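You operate a simulated robot arm through the tools that you are given. There is no shell and no other tool.

The job below is to be done with a simulated robot arm. You get a single attempt, and the scene is never put back.

JOB
Close up the blower and blow the hopper full at FAST.
Fine: blower knob in, filter knob tight and FAST set before the blower starts; blower off after.

Only the result counts: the job must be done as asked and must still hold three seconds after the hand-in. Knocking over, shifting, dropping, spilling or breaking anything else fails it.

ROBOT AND FRAMES
A 6-joint arm with a two-finger parallel gripper, fixed in place. Base frame: the origin is on the floor under the middle of its stand, x ahead of it, y to its left, z up. Units: mm, degrees, N and s.
With the tool pointing down near the work surface it reaches from about 100 to 540 mm from the base axis. Its first joint turns from -115.0 to 115.0 degrees. Payload 3.43 kg.
Tool frame: the origin (TCP) lies between the finger pads and is the grasp point; the fingertips stand 34 mm ahead of it; z points along the fingers, y is the line along which they close. Largest opening 128 mm; finger width 24, thickness 12; the body of the gripper, 48 by 130 mm, starts 96 mm behind the TCP.
Orientation is that of the tool frame in the base frame, as [roll, pitch, yaw] about the fixed x, y, z axes, in that order (R = Rz(yaw) Ry(pitch) Rx(roll)). With the fingers straight down and closing along the base's y, the tool's x points along the base's -x, its y along +y and its z along -z.

CONTROLS
- The arm moves only by the tool play_rows. Its argument "motion" is one flat list of numbers, 6 for each row, row after row: the shift along the base's x, y, z in m, then the turn, a rotation vector about the base's x, y, z in degrees. In form: [tx, ty, tz, rx, ry, rz, tx, ty, tz, rx, ry, rz, ...]. A call has 1 to 20 rows; each row shifts and turns the commanded pose from where the row before left it. "grip" is the closure, from 0 (fully open) to 1 (shut), set as the call begins (left out, the last holds). Rows are played at 5 a second. More than 50 mm and 8.6 degrees between two rows, or a gripper value outside its range, and nothing of the call is played. Where a pose cannot be reached the arm comes as near as it can. A force on the tool above 50 N (or 10 N above the force at the start of the call, whichever is more), or a blocked arm, ends the call early, and 0.2 s more pass. Each finger travels about 153 mm/s and halts on what it meets, pressing with about 22 N; the grip force reading is that of the motor and also rises with nothing between the fingers. The clock runs only during rows and for 0.2 s after the last one: add rows that do not move to give the fingers time. The reply holds the time, the measured pose of the TCP, the force on the tool along the base axes, the opening and the grip force, in the units named above and with some noise, with the torque about the TCP (base axes, N m) and any sound that the robot's microphone picked up, and new pictures: "show" is both (left out), scene, wrist or none.
- Cameras (640 x 400 px; columns grow to the right, rows downward): "scene" is fixed at [401, 650.4, 1580.8]; the picture's right is [-0.99, 0.13, 0.00], its down [0.05, 0.39, -0.92] and it looks along [-0.12, -0.91, -0.40] (base axes); focal length 337 px, centre (320, 200). "wrist" rides on the gripper at [76, -11, -160] in the tool frame; the picture's right is [0.15, 0.99, 0.00], its down [-0.88, 0.13, -0.46] and it looks along [-0.45, 0.07, 0.89] (tool axes); focal length 234 px, centre (320, 200). There is no depth. A picture from a camera that has moved, and an enlarged one, comes with that camera's place and axes in the base frame and with its lens.
- move_column(by): slides the trunk up (or, below 0, down) by that many mm; the arm rides with it, the base frame stays. It gives what a move gives, with no picture.
- close_up(camera, box): a new picture of the part [left, top, right, bottom] of that camera's present view, enlarged. The clock stands still meanwhile.
- close_job(): hands the job in; it is judged then, once.

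Nothing tells you positions but the pictures and the camera data. Unless the task says otherwise, let go and move clear before handing in.

The tools are called after "Request:" as name(argument=value, ...) on one line, values as JSON. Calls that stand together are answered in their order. play_rows: Moves the arm, as the interface text tells. Its arguments: {"type":"object","properties":{"motion":{"type":"array","items":{"type":"number"}},"grip":{"type":"number"},"show":{"type":"string","enum":["both","scene","wrist","none"]}},"required":["motion"]} The other tools are called the same way: move_column (by) moves the trunk up or down; close_up (camera, box) takes an enlarged picture of a part of a camera's view; close_job () hands the job in.

At the start:

```text
time: 0.0
eef_pos: [188.2, -323.6, 1373.4]
tcp_rot: [-180.0, 0.1, -180.0]
ft_force: [-0.1, -0.3, 0.2]
wrist_torque: [-0.01, -0.05, -0.01]
gripper_width: 128.1
finger_force: 0.1
trunk travel left (down, up): [-925.0, 65.0]
```

scene: 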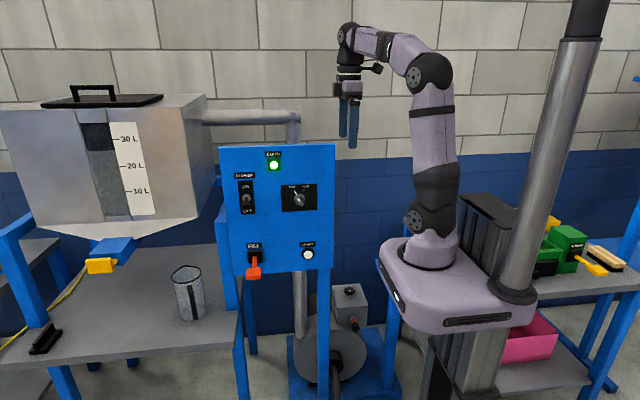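
wrist: 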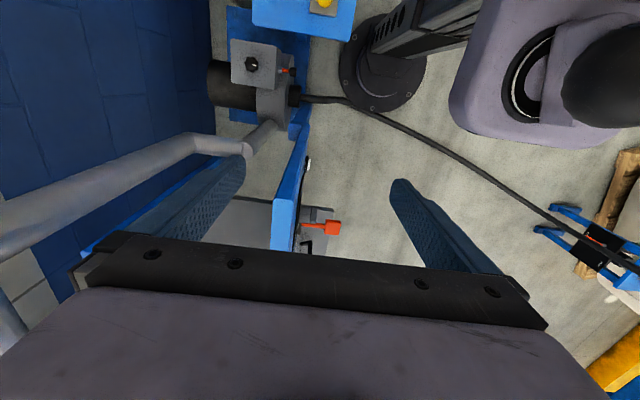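

I see a blue control panel with a lamp, a power switch, a selector dial, an orange lever and a white button, a hopper with a level window at left, and a blower unit on the floor behind the panel. I'll look closer at all of these before moving.

Request:
close_up(camera="scene", box=[215, 135, 345, 285])

Request:
close_up(camera="scene", box=[280, 270, 410, 400])

Request:
close_up(camera="scene", box=[0, 80, 220, 360])

Request:
close_up(camera="wrist", box=[190, 0, 350, 150])

Request:
close_up(camera="scene", box=[460, 180, 640, 400])

```text
2.67 times, centred on (280, 210) of scene
camera zoom: at [401.0, 650.4, 1580.8], right [-0.99, 0.13, 0.0], down [0.05, 0.39, -0.92], along [-0.12, -0.91, -0.4], focal length 899 px, centre (427, 173)
```

zoom: 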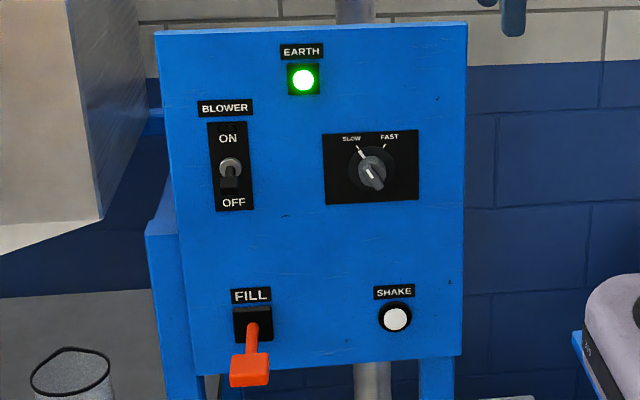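

```text
3.08 times, centred on (345, 335) of scene
camera zoom: at [401.0, 650.4, 1580.8], right [-0.99, 0.13, 0.0], down [0.05, 0.39, -0.92], along [-0.12, -0.91, -0.4], focal length 1037 px, centre (243, -215)
```

zoom: 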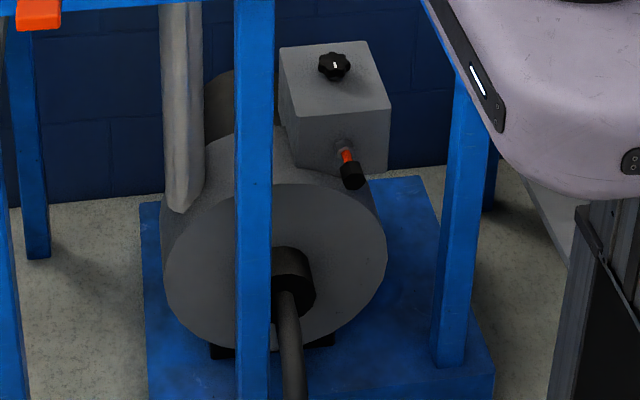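

```text
1.43 times, centred on (110, 220) of scene
camera zoom: at [401.0, 650.4, 1580.8], right [-0.99, 0.13, 0.0], down [0.05, 0.39, -0.92], along [-0.12, -0.91, -0.4], focal length 481 px, centre (620, 171)
```

zoom: 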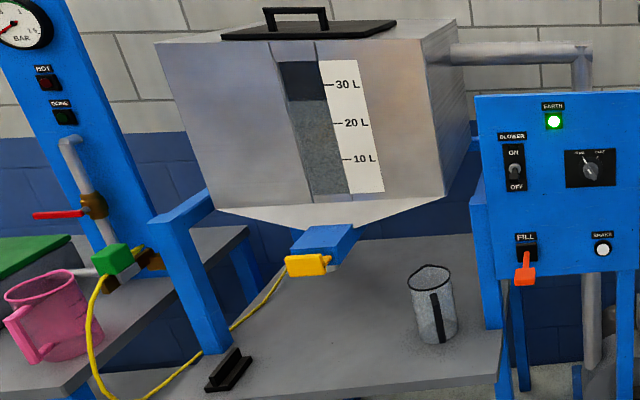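

```text
2.67 times, centred on (270, 75) of wrist
camera zoom: at [113.8, -333.8, 1533.8], right [-0.15, 0.99, 0.0], down [0.88, 0.13, 0.46], along [0.45, 0.07, -0.89], focal length 624 px, centre (453, 533)
```

zoom: 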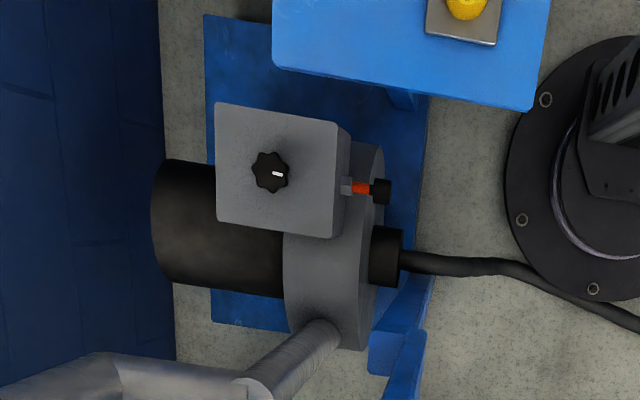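

```text
1.82 times, centred on (550, 290) of scene
camera zoom: at [401.0, 650.4, 1580.8], right [-0.99, 0.13, 0.0], down [0.05, 0.39, -0.92], along [-0.12, -0.91, -0.4], focal length 613 px, centre (-98, 36)
```

zoom: 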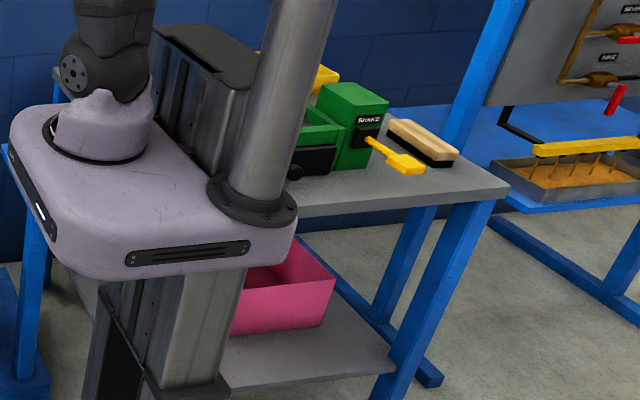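

I see the blower below the panel: its black star knob sits on top of the grey box, and the side plunger shows a red band, so it looks pulled out. I'll enlarge the wrist view of the panel and a few details in the scene view to fix depths.

Request:
close_up(camera="wrist", box=[230, 90, 380, 260])

Request:
close_up(camera="scene", box=[70, 110, 160, 220])

Request:
close_up(camera="scene", box=[225, 165, 325, 225])

Request:
close_up(camera="scene", box=[320, 275, 380, 335])

Request:
close_up(camera="scene", box=[235, 230, 325, 285])

```text
2.35 times, centred on (305, 175) of wrist
camera zoom: at [113.8, -333.8, 1533.8], right [-0.15, 0.99, 0.0], down [0.88, 0.13, 0.46], along [0.45, 0.07, -0.89], focal length 551 px, centre (355, 259)
```

zoom: 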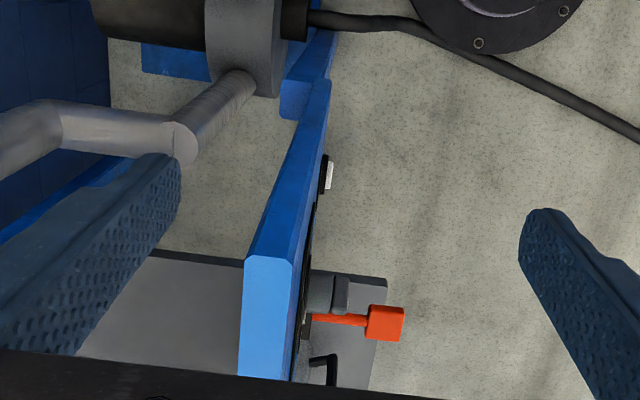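

```text
3.64 times, centred on (115, 165) of scene
camera zoom: at [401.0, 650.4, 1580.8], right [-0.99, 0.13, 0.0], down [0.05, 0.39, -0.92], along [-0.12, -0.91, -0.4], focal length 1225 px, centre (1066, 327)
```

zoom: 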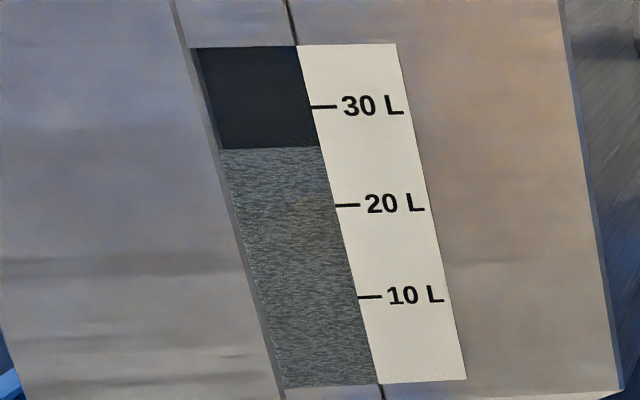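

```text
6.40 times, centred on (275, 195) of scene
camera zoom: at [401.0, 650.4, 1580.8], right [-0.99, 0.13, 0.0], down [0.05, 0.39, -0.92], along [-0.12, -0.91, -0.4], focal length 2157 px, centre (608, 232)
```

zoom: 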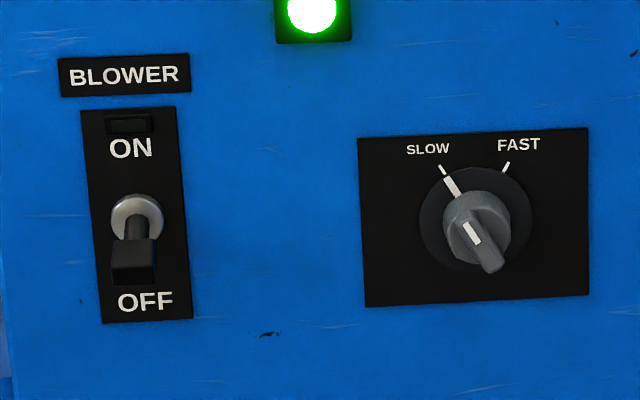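

```text
6.67 times, centred on (350, 305) of scene
camera zoom: at [401.0, 650.4, 1580.8], right [-0.99, 0.13, 0.0], down [0.05, 0.39, -0.92], along [-0.12, -0.91, -0.4], focal length 2247 px, centre (120, -500)
```

zoom: 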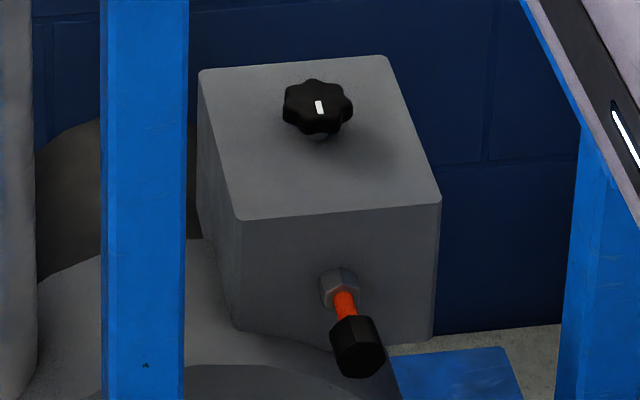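

```text
7.11 times, centred on (280, 258) of scene
camera zoom: at [401.0, 650.4, 1580.8], right [-0.99, 0.13, 0.0], down [0.05, 0.39, -0.92], along [-0.12, -0.91, -0.4], focal length 2396 px, centre (604, -209)
```

zoom: 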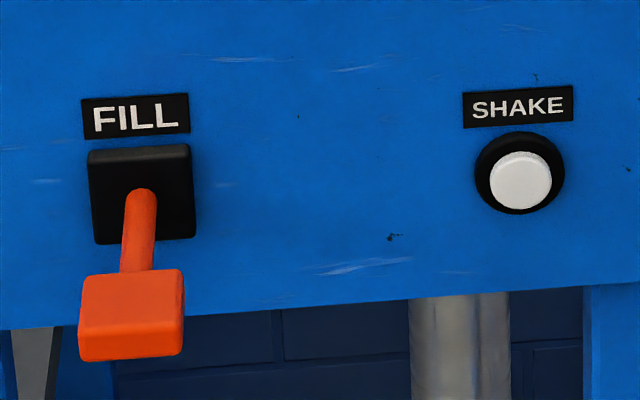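

The panel face lies near y = -344: dial about (336, -344, 1153), blower toggle (502, -344, 1164), fill lever tip (491, -237, 953), shake button (312, -344, 949). The blower's star knob is near (101, -577, 576) and its pulled-out plunger near (101, -441, 488). I'll start with the dial, so next I back away and turn the tool to point along -y at the panel.

Request:
play_rows(motion=[0, 0.041, 0, 0, 0, 0, 0, 0.041, 0, 0, 0, 0, 0, 0.041, 0, 0, 0, 0, 0.01, 0, -0.008, -4.619, -4.619, -4.619, 0.01, 0, -0.008, -4.619, -4.619, -4.619, 0.01, 0, -0.008, -4.619, -4.619, -4.619, 0.01, 0, -0.008, -4.619, -4.619, -4.619, 0.01, 0, -0.008, -4.619, -4.619, -4.619, 0.01, 0, -0.008, -4.619, -4.619, -4.619, 0.01, 0, -0.008, -4.619, -4.619, -4.619, 0.01, 0, -0.008, -4.619, -4.619, -4.619, 0.01, 0, -0.008, -4.619, -4.619, -4.619, 0.01, 0, -0.008, -4.619, -4.619, -4.619, 0.01, 0, -0.008, -4.619, -4.619, -4.619, 0.01, 0, -0.008, -4.619, -4.619, -4.619, 0.01, 0, -0.008, -4.619, -4.619, -4.619, 0.01, 0, -0.008, -4.619, -4.619, -4.619, 0.01, 0, -0.008, -4.619, -4.619, -4.619])

```text
time: 2.7
eef_pos: [364.4, -301.9, 1334.6]
tcp_rot: [-145.5, 53.6, 151.0]
ft_force: [-8.6, 0.2, 11.2]
wrist_torque: [-0.7, 0.65, -0.57]
gripper_width: 128.2
finger_force: 0.1
out of reach, approached as far as the arm can: row 4, 5, 6, 7, 8, 9, 10
trunk travel left (down, up): [-925.0, 65.0]
stopped in row 13: the force on the tool passed its limit at 53 N (the readings are from after the stop); the commanded pose is now the measured one
camera wrist: at [269.5, -154.4, 1356.0], right [0.71, 0.54, -0.45], down [0.42, 0.19, 0.89], along [0.56, -0.82, -0.09], focal length 234 px, centre (320, 200)
```

scene: 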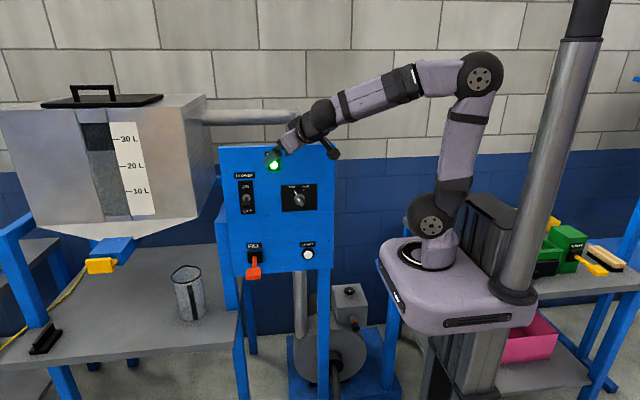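
wrist: 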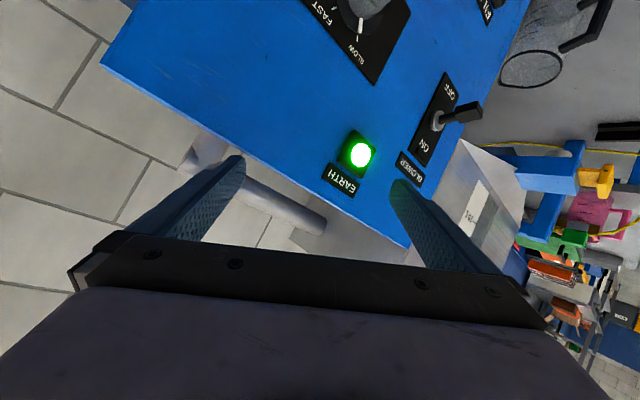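

The arm couldn't follow the early rows and a fingertip rested on the panel's top edge near (324, -362, 1339). I'll lift off and move back from the panel before turning further.

Request:
play_rows(motion=[0, 0, 0.02, 0, 0, 0, 0, 0.01, 0.015, 0, 0, 0, 0, 0.03, 0, 0, 0, 0, 0, 0.03, 0, 0, 0, 0], show="scene")

```text
time: 3.7
eef_pos: [378.6, -233.9, 1363.8]
tcp_rot: [-146.0, 53.4, 150.8]
ft_force: [-0.5, -0.6, 0.2]
wrist_torque: [0.0, 0.01, 0.01]
gripper_width: 128.1
finger_force: 0.1
out of reach, approached as far as the arm can: row 3, 4
trunk travel left (down, up): [-925.0, 65.0]
```

scene: 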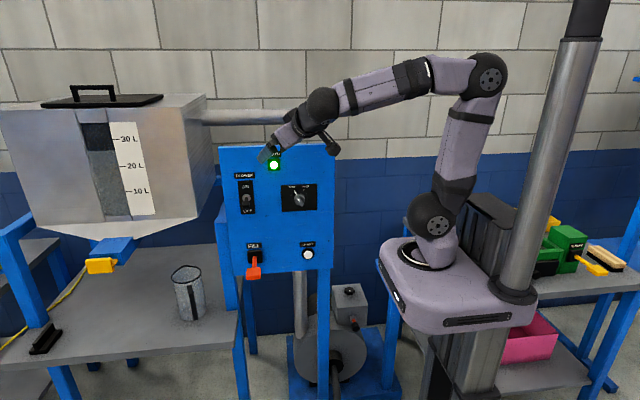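

The arm is folded near its elbow limit, so nearby poses fail when the shoulder is level with the tool. I'll lower the trunk so that the arm reaches up to the panel instead.

Request:
move_column(by=-200)

```text
time: 5.9
eef_pos: [378.9, -234.7, 1163.8]
tcp_rot: [-146.1, 53.4, 150.7]
ft_force: [-1.2, -0.1, 0.5]
wrist_torque: [-0.02, 0.0, -0.01]
gripper_width: 127.9
finger_force: 0.1
trunk travel left (down, up): [-725.0, 265.0]
```

The trunk is 200 mm lower and the tool is at z = 1164. I'll now finish turning the tool to point straight at the panel, rising a little at the same time.

Request:
play_rows(motion=[0, 0, 0.03, 0, 0, 0, 0, 0, 0.03, 0, 0, 0, 0, 0, 0.03, 0, 0, 0, -0.007, 0, 0, -4.12, -4.53, -4.27, -0.007, 0, 0, -4.12, -4.53, -4.27, -0.007, 0, 0, -4.12, -4.53, -4.27, -0.007, 0, 0, -4.12, -4.53, -4.27, -0.007, 0, 0, -4.12, -4.53, -4.27, -0.007, 0, 0, -4.12, -4.53, -4.27])

```text
time: 7.9
eef_pos: [341.0, -234.4, 1254.6]
tcp_rot: [140.7, 89.8, 51.0]
ft_force: [-0.5, -0.5, 0.2]
wrist_torque: [0.03, 0.01, -0.02]
gripper_width: 128.2
finger_force: 0.0
out of reach, approached as far as the arm can: row 4
trunk travel left (down, up): [-725.0, 265.0]
camera wrist: at [329.4, -74.9, 1179.3], right [0.99, 0.0, -0.14], down [0.13, 0.45, 0.88], along [0.07, -0.89, 0.45], focal length 234 px, centre (320, 200)
```

scene: 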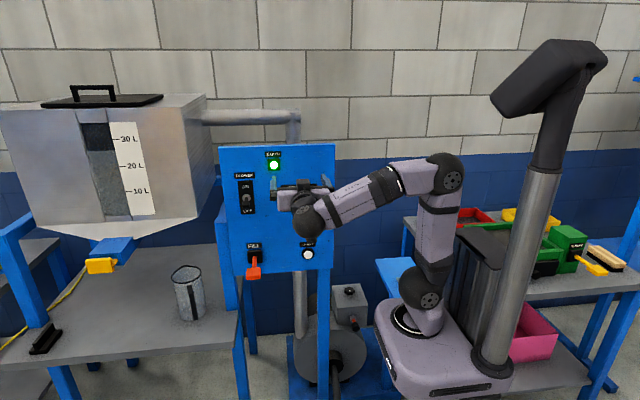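
wrist: 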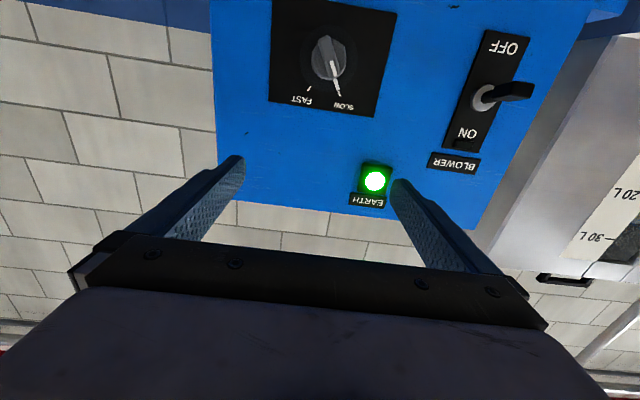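

The tool now points squarely at the panel, with the wrist camera below it and its picture upside-down. I'll drop the trunk another 100 mm to bring the tool level with the dial, and check its position in the wrist view.

Request:
move_column(by=-100)

Request:
close_up(camera="wrist", box=[0, 0, 640, 400])

```text
time: 9.2
eef_pos: [339.5, -236.3, 1153.5]
tcp_rot: [175.2, 89.8, 85.6]
ft_force: [0.2, -0.9, 0.4]
wrist_torque: [-0.03, 0.0, 0.05]
gripper_width: 128.1
finger_force: 0.0
trunk travel left (down, up): [-625.0, 365.0]
```

```text
1.00 times, centred on (320, 200) of wrist (not enlarged: the box is as wide or as high as the picture)
camera zoom: at [328.7, -74.9, 1079.6], right [0.99, 0.0, -0.15], down [0.13, 0.45, 0.88], along [0.07, -0.89, 0.45], focal length 234 px, centre (320, 200)
```

zoom: 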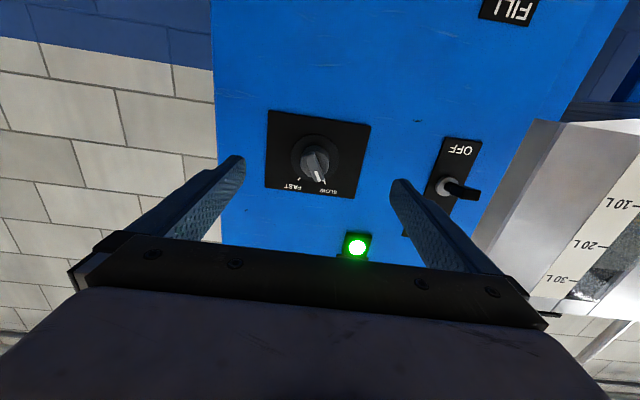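

Request:
close_up(camera="wrist", box=[250, 100, 390, 200])

Request:
close_up(camera="scene", box=[215, 140, 345, 280])

```text
4.00 times, centred on (320, 150) of wrist
camera zoom: at [328.7, -74.9, 1079.6], right [0.99, 0.0, -0.15], down [0.13, 0.45, 0.88], along [0.07, -0.89, 0.45], focal length 937 px, centre (320, 400)
```

zoom: 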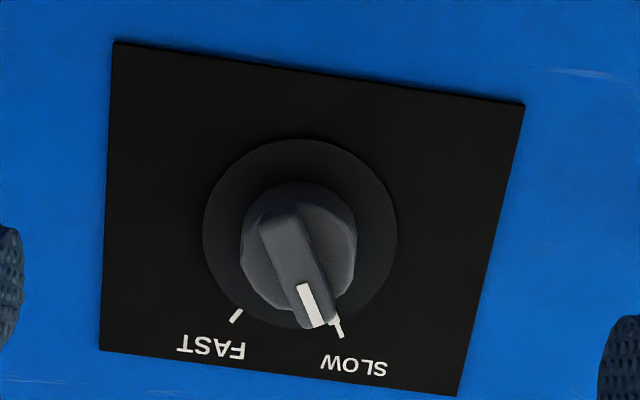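

```text
2.86 times, centred on (280, 210) of scene
camera zoom: at [401.0, 650.4, 1580.8], right [-0.99, 0.13, 0.0], down [0.05, 0.39, -0.92], along [-0.12, -0.91, -0.4], focal length 963 px, centre (434, 171)
```

zoom: 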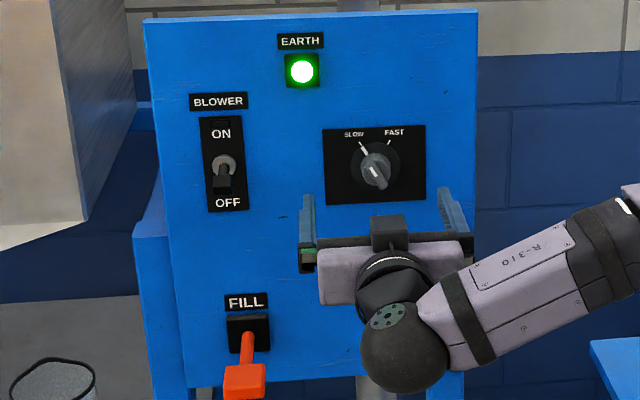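

The dial centre works out at about (335.6, -338, 1159), with its bar tilted 30° toward SLOW and standing out to y ≈ -307. I'll roll the tool 30° to sit across the bar, line it up and half close the fingers.

Request:
play_rows(motion=[-0.001, 0, 0.0015, 0, 7.5, 0, -0.001, 0, 0.0015, 0, 7.5, 0, -0.001, 0, 0.0015, 0, 7.5, 0, -0.001, 0, 0.001, 0, 7.5, 0], grip=0.6)

```text
time: 10.2
eef_pos: [335.6, -236.2, 1159.7]
tcp_rot: [-90.6, 59.9, 179.5]
ft_force: [-0.5, 0.2, -0.7]
wrist_torque: [0.0, 0.0, -0.02]
gripper_width: 51.4
finger_force: 0.1
trunk travel left (down, up): [-625.0, 365.0]
camera wrist: at [288.3, -75.6, 1101.6], right [0.78, 0.0, -0.62], down [0.55, 0.45, 0.7], along [0.29, -0.89, 0.35], focal length 234 px, centre (320, 200)
```

scene: 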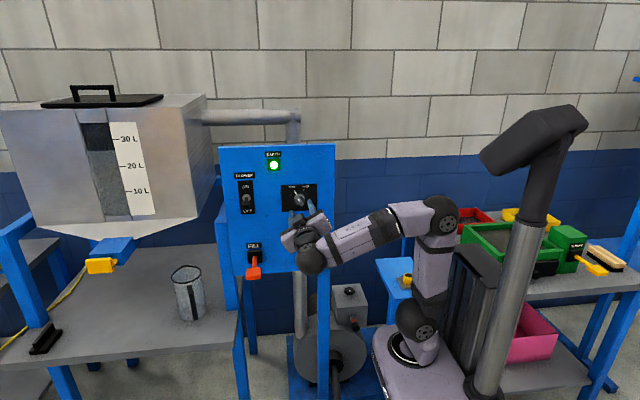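
wrist: 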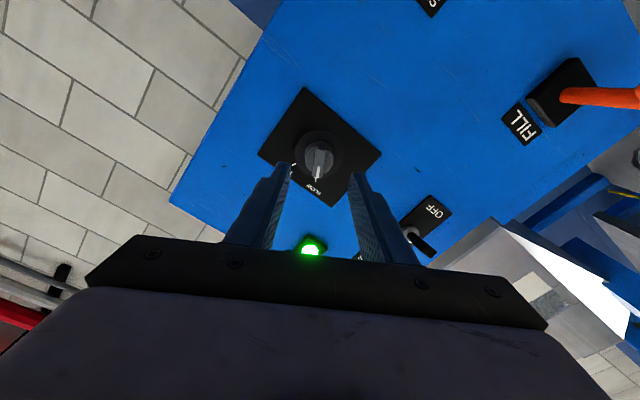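

The fingers straddle the dial's bar and are centred on it. I'll advance 48 mm toward the panel and check before closing.

Request:
play_rows(motion=[0, -0.016, 0, 0, 0, 0, 0, -0.016, 0, 0, 0, 0, 0, -0.016, 0, 0, 0, 0], show="wrist")

Request:
close_up(camera="wrist", box=[240, 100, 400, 220])

```text
time: 11.0
eef_pos: [335.0, -285.1, 1160.4]
tcp_rot: [-90.7, 60.1, 179.5]
ft_force: [-0.2, -0.7, 0.8]
wrist_torque: [0.01, 0.02, -0.06]
gripper_width: 50.9
finger_force: 0.1
trunk travel left (down, up): [-625.0, 365.0]
camera wrist: at [288.3, -123.9, 1101.2], right [0.78, 0.0, -0.62], down [0.55, 0.45, 0.7], along [0.28, -0.89, 0.35], focal length 234 px, centre (320, 200)
```

wrist: 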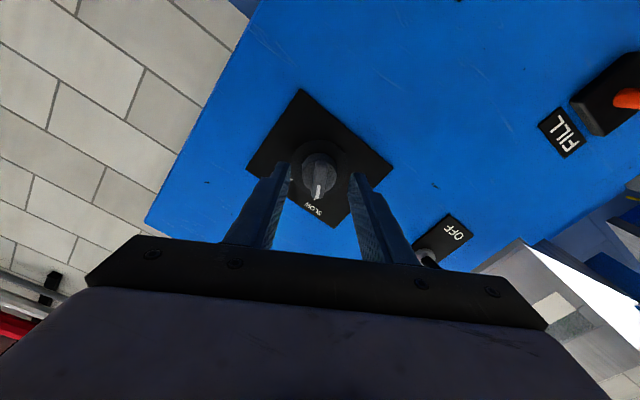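

```text
3.33 times, centred on (320, 160) of wrist
camera zoom: at [288.3, -123.9, 1101.2], right [0.78, 0.0, -0.62], down [0.55, 0.45, 0.7], along [0.28, -0.89, 0.35], focal length 781 px, centre (320, 333)
```

zoom: 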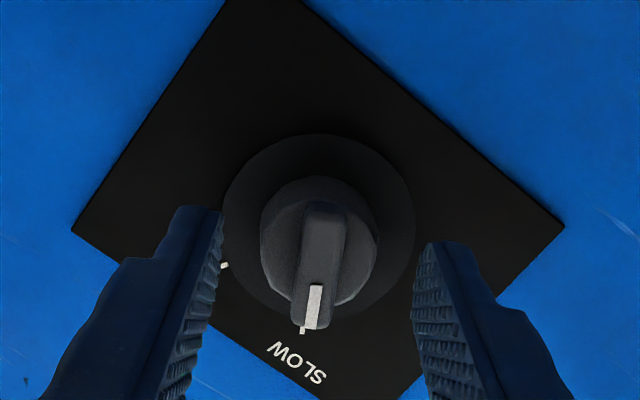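

The dial's bar lies between the fingers, with about 13 mm of overlap. I'll close on it.

Request:
play_rows(motion=[0, 0, 0, 0, 0, 0, 0, 0, 0, 0, 0, 0, 0, 0, 0, 0, 0, 0], grip=1.0, show="wrist")

Request:
close_up(camera="wrist", box=[240, 100, 400, 220])

```text
time: 11.8
eef_pos: [334.6, -285.0, 1159.8]
tcp_rot: [-90.6, 60.0, 179.4]
ft_force: [-2.2, -1.3, 1.1]
wrist_torque: [-0.16, -0.01, -0.16]
gripper_width: 10.8
finger_force: 44.6
trunk travel left (down, up): [-625.0, 365.0]
camera wrist: at [288.1, -123.8, 1101.4], right [0.78, 0.0, -0.62], down [0.55, 0.45, 0.7], along [0.28, -0.89, 0.35], focal length 234 px, centre (320, 200)
```

wrist: 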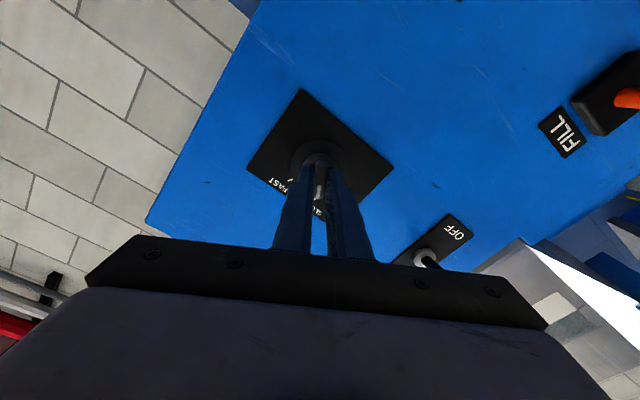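

```text
3.33 times, centred on (320, 160) of wrist
camera zoom: at [288.1, -123.8, 1101.4], right [0.78, 0.0, -0.62], down [0.55, 0.45, 0.7], along [0.28, -0.89, 0.35], focal length 781 px, centre (320, 333)
```

zoom: 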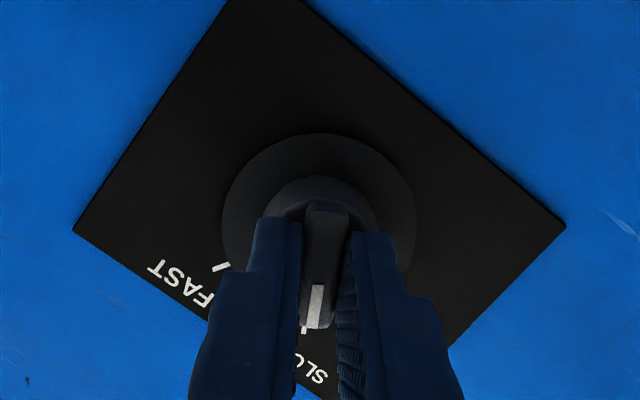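

The bar is gripped, with an opening of 10.8 mm. I'll turn it 60° clockwise, as seen from the front, to FAST.

Request:
play_rows(motion=[0, 0, 0, 0, -7.5, 0, 0, 0, 0, 0, -7.5, 0, 0, 0, 0, 0, -7.5, 0, 0, 0, 0, 0, -7.5, 0, 0, 0, 0, 0, -7.5, 0, 0, 0, 0, 0, -7.5, 0, 0, 0, 0, 0, -7.5, 0, 0, 0, 0, 0, -7.5, 0], show="wrist")

Request:
close_up(camera="wrist", box=[240, 100, 400, 220])

```text
time: 13.6
eef_pos: [334.5, -284.3, 1160.4]
tcp_rot: [90.5, 60.0, 0.7]
ft_force: [-4.2, -1.4, -5.5]
wrist_torque: [-0.26, 0.1, -0.45]
gripper_width: 11.0
finger_force: 44.3
trunk travel left (down, up): [-625.0, 365.0]
camera wrist: at [363.5, -123.7, 1089.9], right [0.93, 0.0, 0.37], down [-0.33, 0.45, 0.83], along [-0.16, -0.89, 0.42], focal length 234 px, centre (320, 200)
```

wrist: 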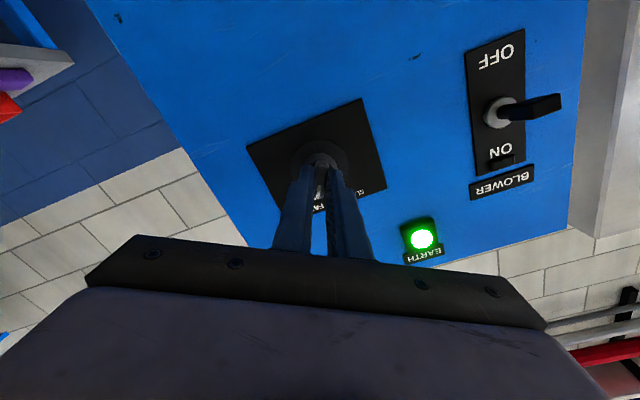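

```text
3.33 times, centred on (320, 160) of wrist
camera zoom: at [363.5, -123.7, 1089.9], right [0.93, 0.0, 0.37], down [-0.33, 0.45, 0.83], along [-0.16, -0.89, 0.42], focal length 781 px, centre (320, 333)
```

zoom: 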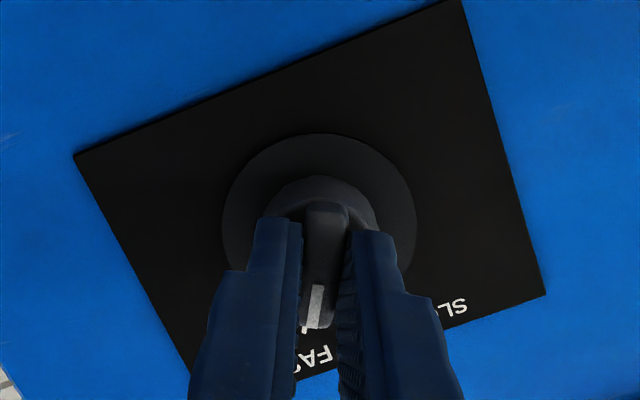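

The pointer now lines up with the FAST tick. I'll open the fingers, back straight off and confirm from a clear view.

Request:
play_rows(motion=[0, 0, 0, 0, 0, 0, 0, 0, 0, 0, 0, 0, 0, 0.016, 0, 0, 0, 0, 0, 0.016, 0, 0, 0, 0, 0, 0.018, 0, 0, 0, 0], grip=0.6, show="wrist")

Request:
close_up(camera="wrist", box=[240, 100, 400, 220])

Request:
close_up(camera="scene", box=[225, 165, 325, 225])

```text
time: 14.8
eef_pos: [334.6, -234.7, 1159.0]
tcp_rot: [90.2, 60.0, 0.6]
ft_force: [-0.1, 0.8, 0.0]
wrist_torque: [0.02, 0.02, -0.02]
gripper_width: 51.5
finger_force: 0.0
trunk travel left (down, up): [-625.0, 365.0]
camera wrist: at [362.6, -72.1, 1088.9], right [0.93, 0.0, 0.37], down [-0.33, 0.45, 0.83], along [-0.16, -0.89, 0.42], focal length 234 px, centre (320, 200)
```

wrist: 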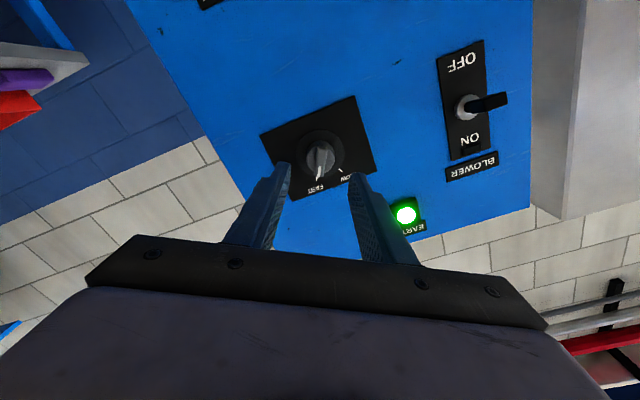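

```text
3.33 times, centred on (320, 160) of wrist
camera zoom: at [362.6, -72.1, 1088.9], right [0.93, 0.0, 0.37], down [-0.33, 0.45, 0.83], along [-0.16, -0.89, 0.42], focal length 781 px, centre (320, 333)
```

zoom: 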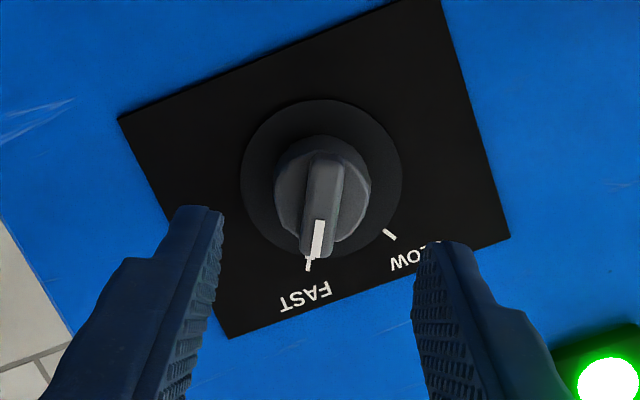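

```text
6.40 times, centred on (275, 195) of scene
camera zoom: at [401.0, 650.4, 1580.8], right [-0.99, 0.13, 0.0], down [0.05, 0.39, -0.92], along [-0.12, -0.91, -0.4], focal length 2157 px, centre (608, 232)
```

zoom: 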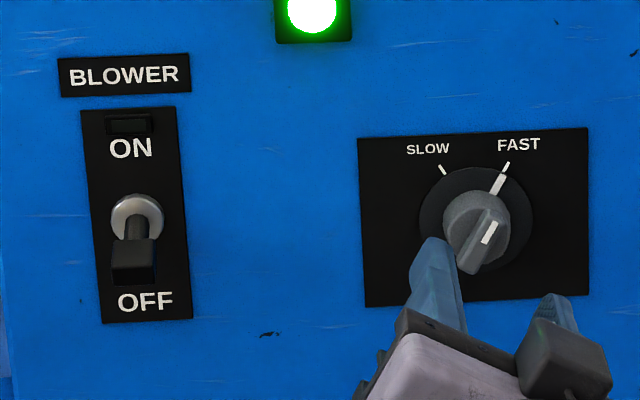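

The dial is on FAST. Next is the blower under the panel's right side: I'll turn the tool to point straight down while moving to x ≈ 101, staying in front of the panel and clear of the blue bench edge at x ≈ 10.

Request:
play_rows(motion=[-0.01, 0, 0, 0, 7.5, 0, -0.01, 0, 0, 0, 7.5, 0, -0.01, 0, 0, 0, 7.5, 0, -0.01, 0, 0, 0, 7.5, 0, -0.0175, 0, 0, 8.182, 0, 0, -0.0175, 0, 0, 8.182, 0, 0, -0.0175, 0, 0, 8.182, 0, 0, -0.0175, 0, 0, 8.182, 0, 0, -0.0175, 0, 0, 8.182, 0, 0, -0.0175, 0, 0, 8.182, 0, 0, -0.0175, 0, 0, 8.182, 0, 0, -0.0175, 0, 0, 8.182, 0, 0, -0.0175, 0, 0, 8.182, 0, 0, -0.0175, 0, 0, 8.182, 0, 0, -0.0175, 0, 0, 8.182, 0, 0], grip=1.0)

```text
time: 18.0
eef_pos: [188.5, -233.7, 1153.5]
tcp_rot: [179.6, -0.3, 90.1]
ft_force: [0.4, -0.6, 0.7]
wrist_torque: [0.0, 0.0, 0.0]
gripper_width: 0.0
finger_force: 21.3
out of reach, approached as far as the arm can: row 4, 5, 6, 7, 8, 9, 15
trunk travel left (down, up): [-625.0, 365.0]
camera wrist: at [176.7, -157.4, 1314.4], right [0.99, 0.15, 0.01], down [0.13, -0.88, 0.45], along [0.07, -0.45, -0.89], focal length 234 px, centre (320, 200)
```

scene: 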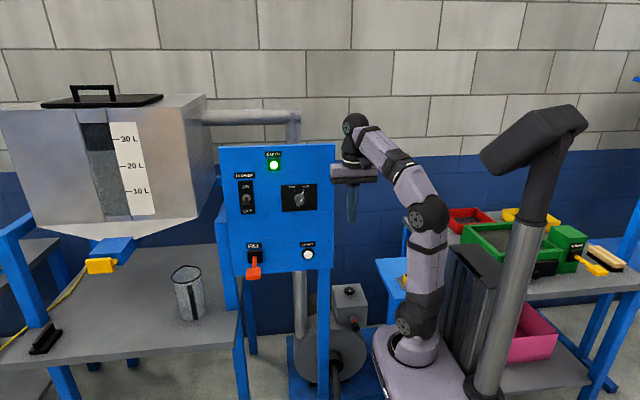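
wrist: 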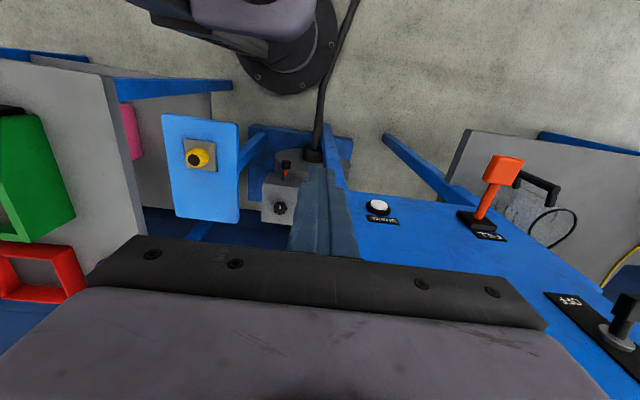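

The tool points straight down at (188, -234, 1153), and I can see the star knob and plunger below. I'll step over to x ≈ 101 and lower.

Request:
play_rows(motion=[-0.0145, -0.01, -0.025, 0, 0, 0, -0.0145, -0.01, -0.025, 0, 0, 0, -0.0145, -0.01, -0.025, 0, 0, 0, -0.0145, -0.01, -0.025, 0, 0, 0, -0.0145, -0.01, -0.025, 0, 0, 0, -0.0145, -0.01, -0.025, 0, 0, 0])

```text
time: 19.4
eef_pos: [100.7, -295.1, 1001.3]
tcp_rot: [179.8, -0.2, 90.0]
ft_force: [-0.6, 0.0, -0.4]
wrist_torque: [0.03, 0.0, 0.0]
gripper_width: 0.0
finger_force: 22.0
trunk travel left (down, up): [-625.0, 365.0]
camera wrist: at [89.1, -217.9, 1162.6], right [0.99, 0.15, 0.0], down [0.13, -0.88, 0.45], along [0.07, -0.45, -0.89], focal length 234 px, centre (320, 200)
```

scene: 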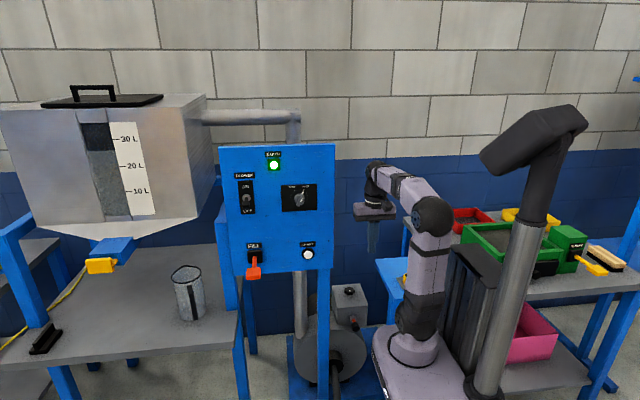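
wrist: 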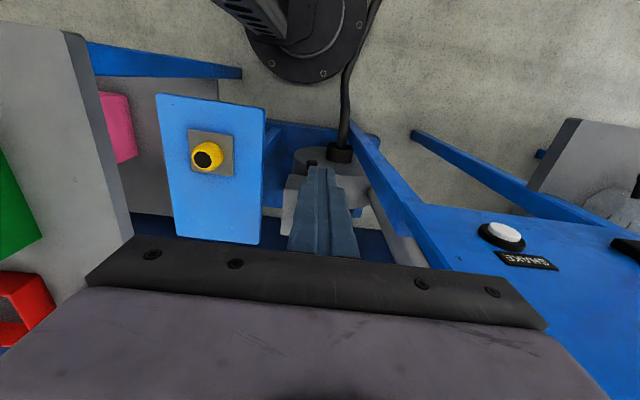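

I'm over x = 101 at z = 1001 with the blower below. I'll continue down and outward to get a close look at the plunger and star knob.

Request:
play_rows(motion=[0, -0.014, -0.04, 0, 0, 0, 0, -0.014, -0.04, 0, 0, 0, 0, -0.014, -0.04, 0, 0, 0, 0, -0.014, -0.04, 0, 0, 0, 0, -0.014, -0.04, 0, 0, 0])

Request:
close_up(camera="scene", box=[280, 200, 440, 380])

```text
time: 20.6
eef_pos: [98.1, -362.1, 806.4]
tcp_rot: [179.8, -0.3, 90.1]
ft_force: [-0.3, -1.1, 1.0]
wrist_torque: [-0.02, -0.04, 0.0]
gripper_width: 0.2
finger_force: 21.9
trunk travel left (down, up): [-625.0, 365.0]
camera wrist: at [87.9, -286.8, 967.7], right [0.99, 0.15, 0.0], down [0.13, -0.88, 0.45], along [0.07, -0.45, -0.89], focal length 234 px, centre (320, 200)
```

scene: 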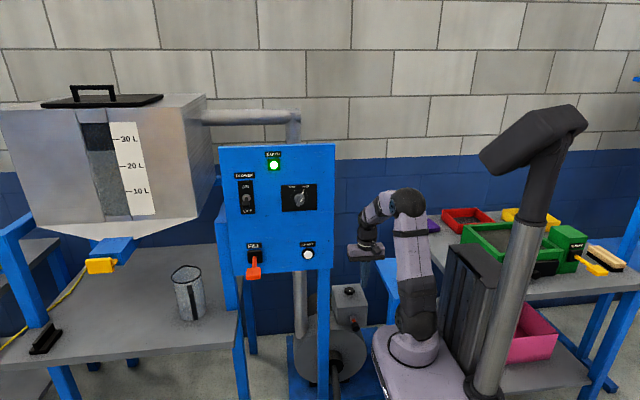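
wrist: 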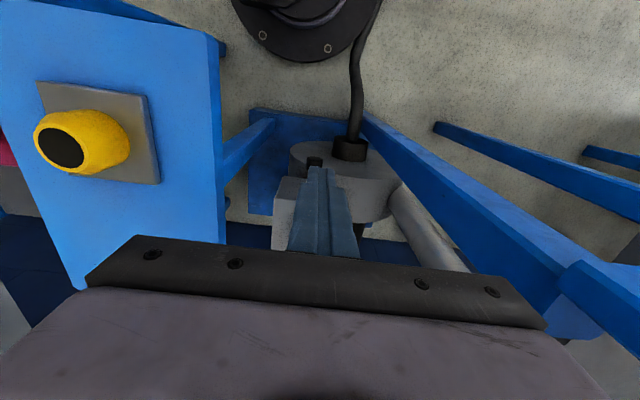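

```text
2.22 times, centred on (360, 290) of scene
camera zoom: at [401.0, 650.4, 1580.8], right [-0.99, 0.13, 0.0], down [0.05, 0.39, -0.92], along [-0.12, -0.91, -0.4], focal length 749 px, centre (231, 0)
```

zoom: 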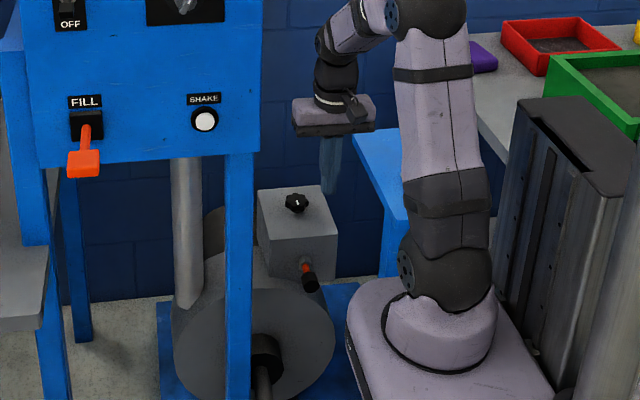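

The tool is at (98, -362, 806), beside a blue pedestal bench whose edge is near x = 21. I'll enlarge the wrist view to fix the plunger position better.

Request:
close_up(camera="wrist", box=[240, 110, 400, 260])

Request:
close_up(camera="scene", box=[320, 235, 400, 345])

```text
2.67 times, centred on (320, 185) of wrist
camera zoom: at [87.9, -286.8, 967.7], right [0.99, 0.15, 0.0], down [0.13, -0.88, 0.45], along [0.07, -0.45, -0.89], focal length 624 px, centre (320, 240)
```

zoom: 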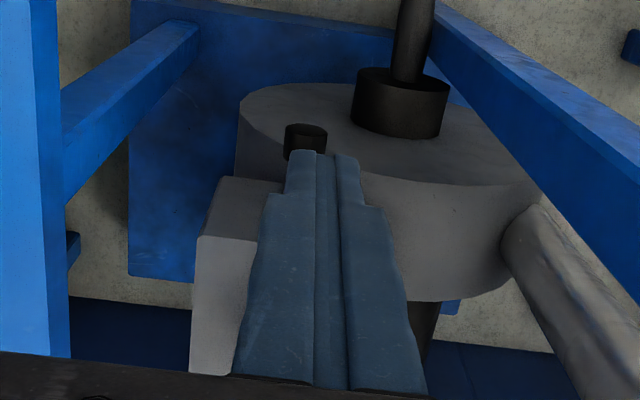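

```text
3.64 times, centred on (360, 290) of scene
camera zoom: at [401.0, 650.4, 1580.8], right [-0.99, 0.13, 0.0], down [0.05, 0.39, -0.92], along [-0.12, -0.91, -0.4], focal length 1225 px, centre (174, -127)
```

zoom: 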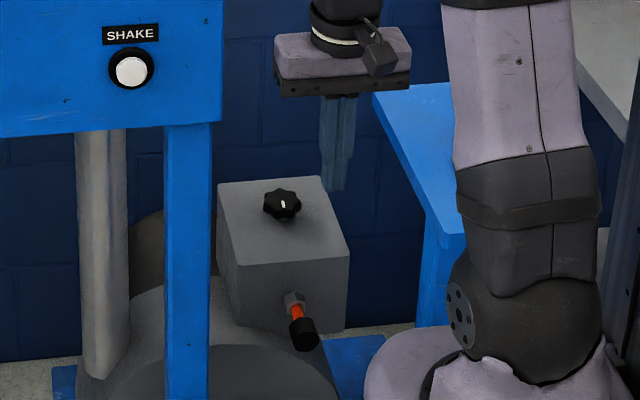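

The plunger cap is at about (100, -440, 487), sticking out toward +y. I'll turn the gripper 90° so its narrow side faces the bench, then go down just in front of the cap.

Request:
play_rows(motion=[0.0003, -0.003, 0, 0, 0, -8.182, 0.0003, -0.003, 0, 0, 0, -8.182, 0.0003, -0.003, 0, 0, 0, -8.182, 0.0003, -0.003, 0, 0, 0, -8.182, 0.0003, -0.003, 0, 0, 0, -8.182, 0.0003, -0.003, 0, 0, 0, -8.182, 0.0003, -0.003, 0, 0, 0, -8.182, 0.0003, -0.003, 0, 0, 0, -8.182, 0.0003, -0.003, 0, 0, 0, -8.182, 0.0003, -0.003, 0, 0, 0, -8.182, 0, 0, 0, 0, 0, -8.182])

```text
time: 23.0
eef_pos: [104.7, -394.6, 803.6]
tcp_rot: [179.8, -0.2, -0.1]
ft_force: [0.9, -0.9, 0.2]
wrist_torque: [-0.01, 0.01, 0.01]
gripper_width: 0.1
finger_force: 21.9
trunk travel left (down, up): [-625.0, 365.0]
camera wrist: at [180.0, -381.4, 964.6], right [0.14, -0.99, 0.0], down [-0.88, -0.13, 0.45], along [-0.45, -0.07, -0.89], focal length 234 px, centre (320, 200)
```

scene: 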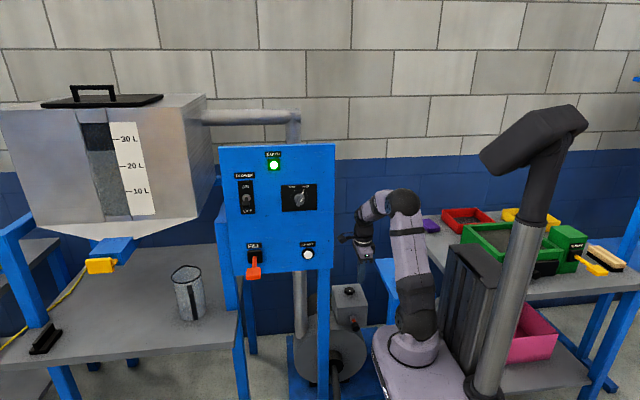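
wrist: 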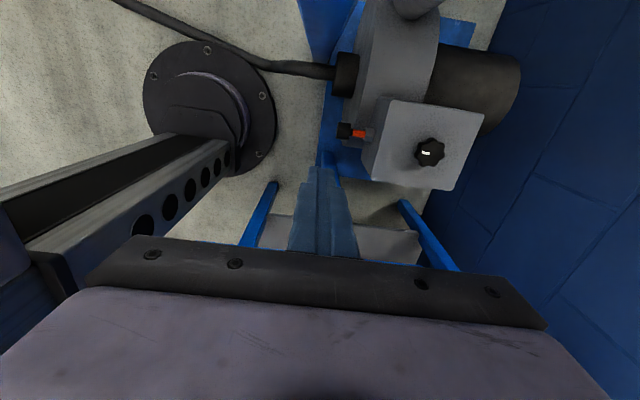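

From this side I see the plunger and the star knob clearly. I'll enlarge this view to measure them.

Request:
close_up(camera="wrist", box=[320, 90, 480, 190])

```text
4.00 times, centred on (400, 140) of wrist
camera zoom: at [180.0, -381.4, 964.6], right [0.14, -0.99, 0.0], down [-0.88, -0.13, 0.45], along [-0.45, -0.07, -0.89], focal length 937 px, centre (0, 440)
```

zoom: 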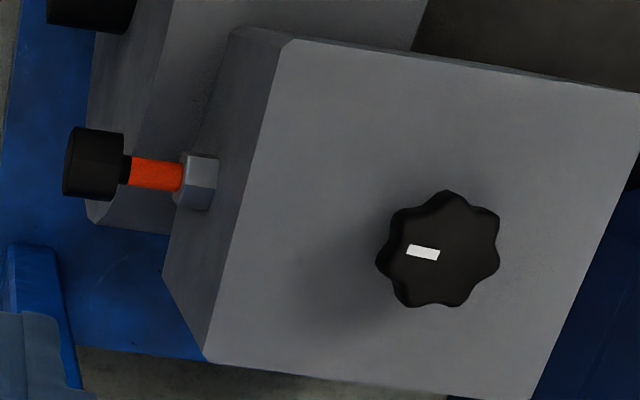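

The plunger cap's front face is at about (98, -429, 491), with roughly 28 mm of red shaft showing. The star knob is near (99, -582, 572) on the box top at z ≈ 550. I'll descend in front of the cap with the fingers closed.

Request:
play_rows(motion=[-0.001, 0, -0.042, 0, 0, 0, -0.001, 0, -0.042, 0, 0, 0, -0.001, 0, -0.042, 0, 0, 0, -0.001, 0, -0.042, 0, 0, 0, -0.001, 0, -0.042, 0, 0, 0, 0, 0, -0.042, 0, 0, 0, 0, 0, -0.038, 0, 0, 0])

Request:
close_up(camera="wrist", box=[240, 50, 480, 200])

Request:
close_up(camera="scene", box=[300, 200, 440, 380])

```text
time: 24.6
eef_pos: [100.2, -394.4, 515.0]
tcp_rot: [179.9, -0.2, 0.0]
ft_force: [-0.9, 0.1, 0.2]
wrist_torque: [0.01, 0.04, 0.03]
gripper_width: 0.0
finger_force: 22.2
trunk travel left (down, up): [-625.0, 365.0]
camera wrist: at [176.0, -380.9, 676.1], right [0.15, -0.99, 0.0], down [-0.88, -0.13, 0.45], along [-0.45, -0.07, -0.89], focal length 234 px, centre (320, 200)
```

scene: 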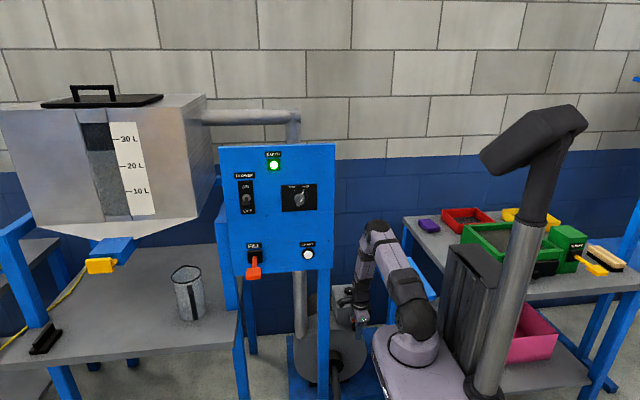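
wrist: 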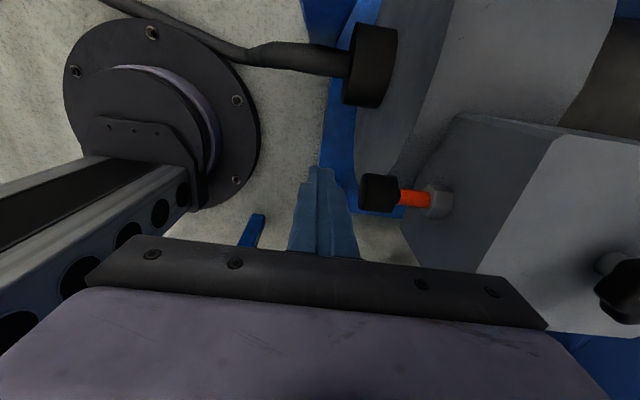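

```text
2.67 times, centred on (360, 125) of wrist
camera zoom: at [176.0, -380.9, 676.1], right [0.15, -0.99, 0.0], down [-0.88, -0.13, 0.45], along [-0.45, -0.07, -0.89], focal length 624 px, centre (213, 400)
```

zoom: 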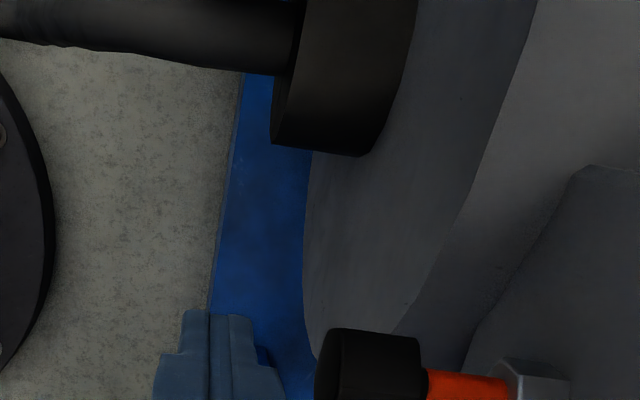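

```text
2.22 times, centred on (370, 290) of scene
camera zoom: at [401.0, 650.4, 1580.8], right [-0.99, 0.13, 0.0], down [0.05, 0.39, -0.92], along [-0.12, -0.91, -0.4], focal length 749 px, centre (209, 0)
```

zoom: 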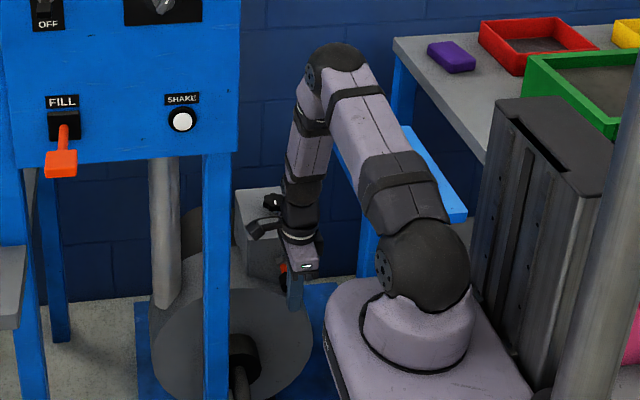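

The closed fingers stand just in front of the cap, reaching across its centre height. I'll lower 5 mm and push along -y until the plunger seats, with the force limit as a guard.

Request:
play_rows(motion=[-0.001, 0, -0.005, 0, 0, 0, 0, -0.008, 0, 0, 0, 0, 0, -0.008, 0, 0, 0, 0, 0, -0.005, 0, 0, 0, 0, 0, -0.005, 0, 0, 0, 0, 0, -0.005, 0, 0, 0, 0, 0, -0.005, 0, 0, 0, 0, 0, -0.005, 0, 0, 0, 0], show="wrist")

Request:
close_up(camera="wrist", box=[280, 130, 460, 240])

```text
time: 26.4
eef_pos: [96.6, -435.4, 508.8]
tcp_rot: [179.7, -0.3, 0.0]
ft_force: [-0.2, 0.0, 0.3]
wrist_torque: [0.01, 0.0, 0.0]
gripper_width: 0.0
finger_force: 21.8
trunk travel left (down, up): [-625.0, 365.0]
camera wrist: at [172.8, -422.9, 669.9], right [0.15, -0.99, 0.01], down [-0.88, -0.13, 0.45], along [-0.45, -0.07, -0.89], focal length 234 px, centre (320, 200)
```

wrist: 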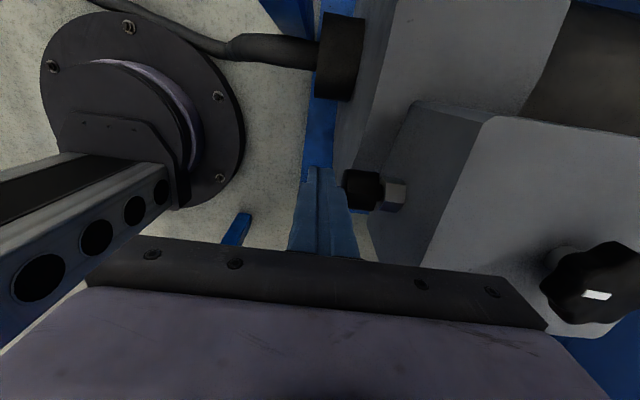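

```text
3.56 times, centred on (370, 185) of wrist
camera zoom: at [172.8, -422.9, 669.9], right [0.15, -0.99, 0.01], down [-0.88, -0.13, 0.45], along [-0.45, -0.07, -0.89], focal length 833 px, centre (142, 253)
```

zoom: 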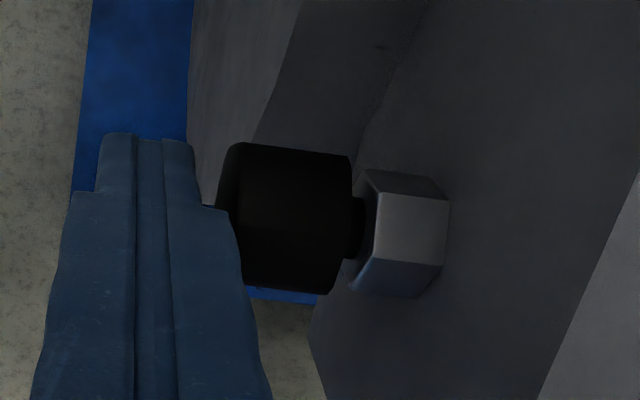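

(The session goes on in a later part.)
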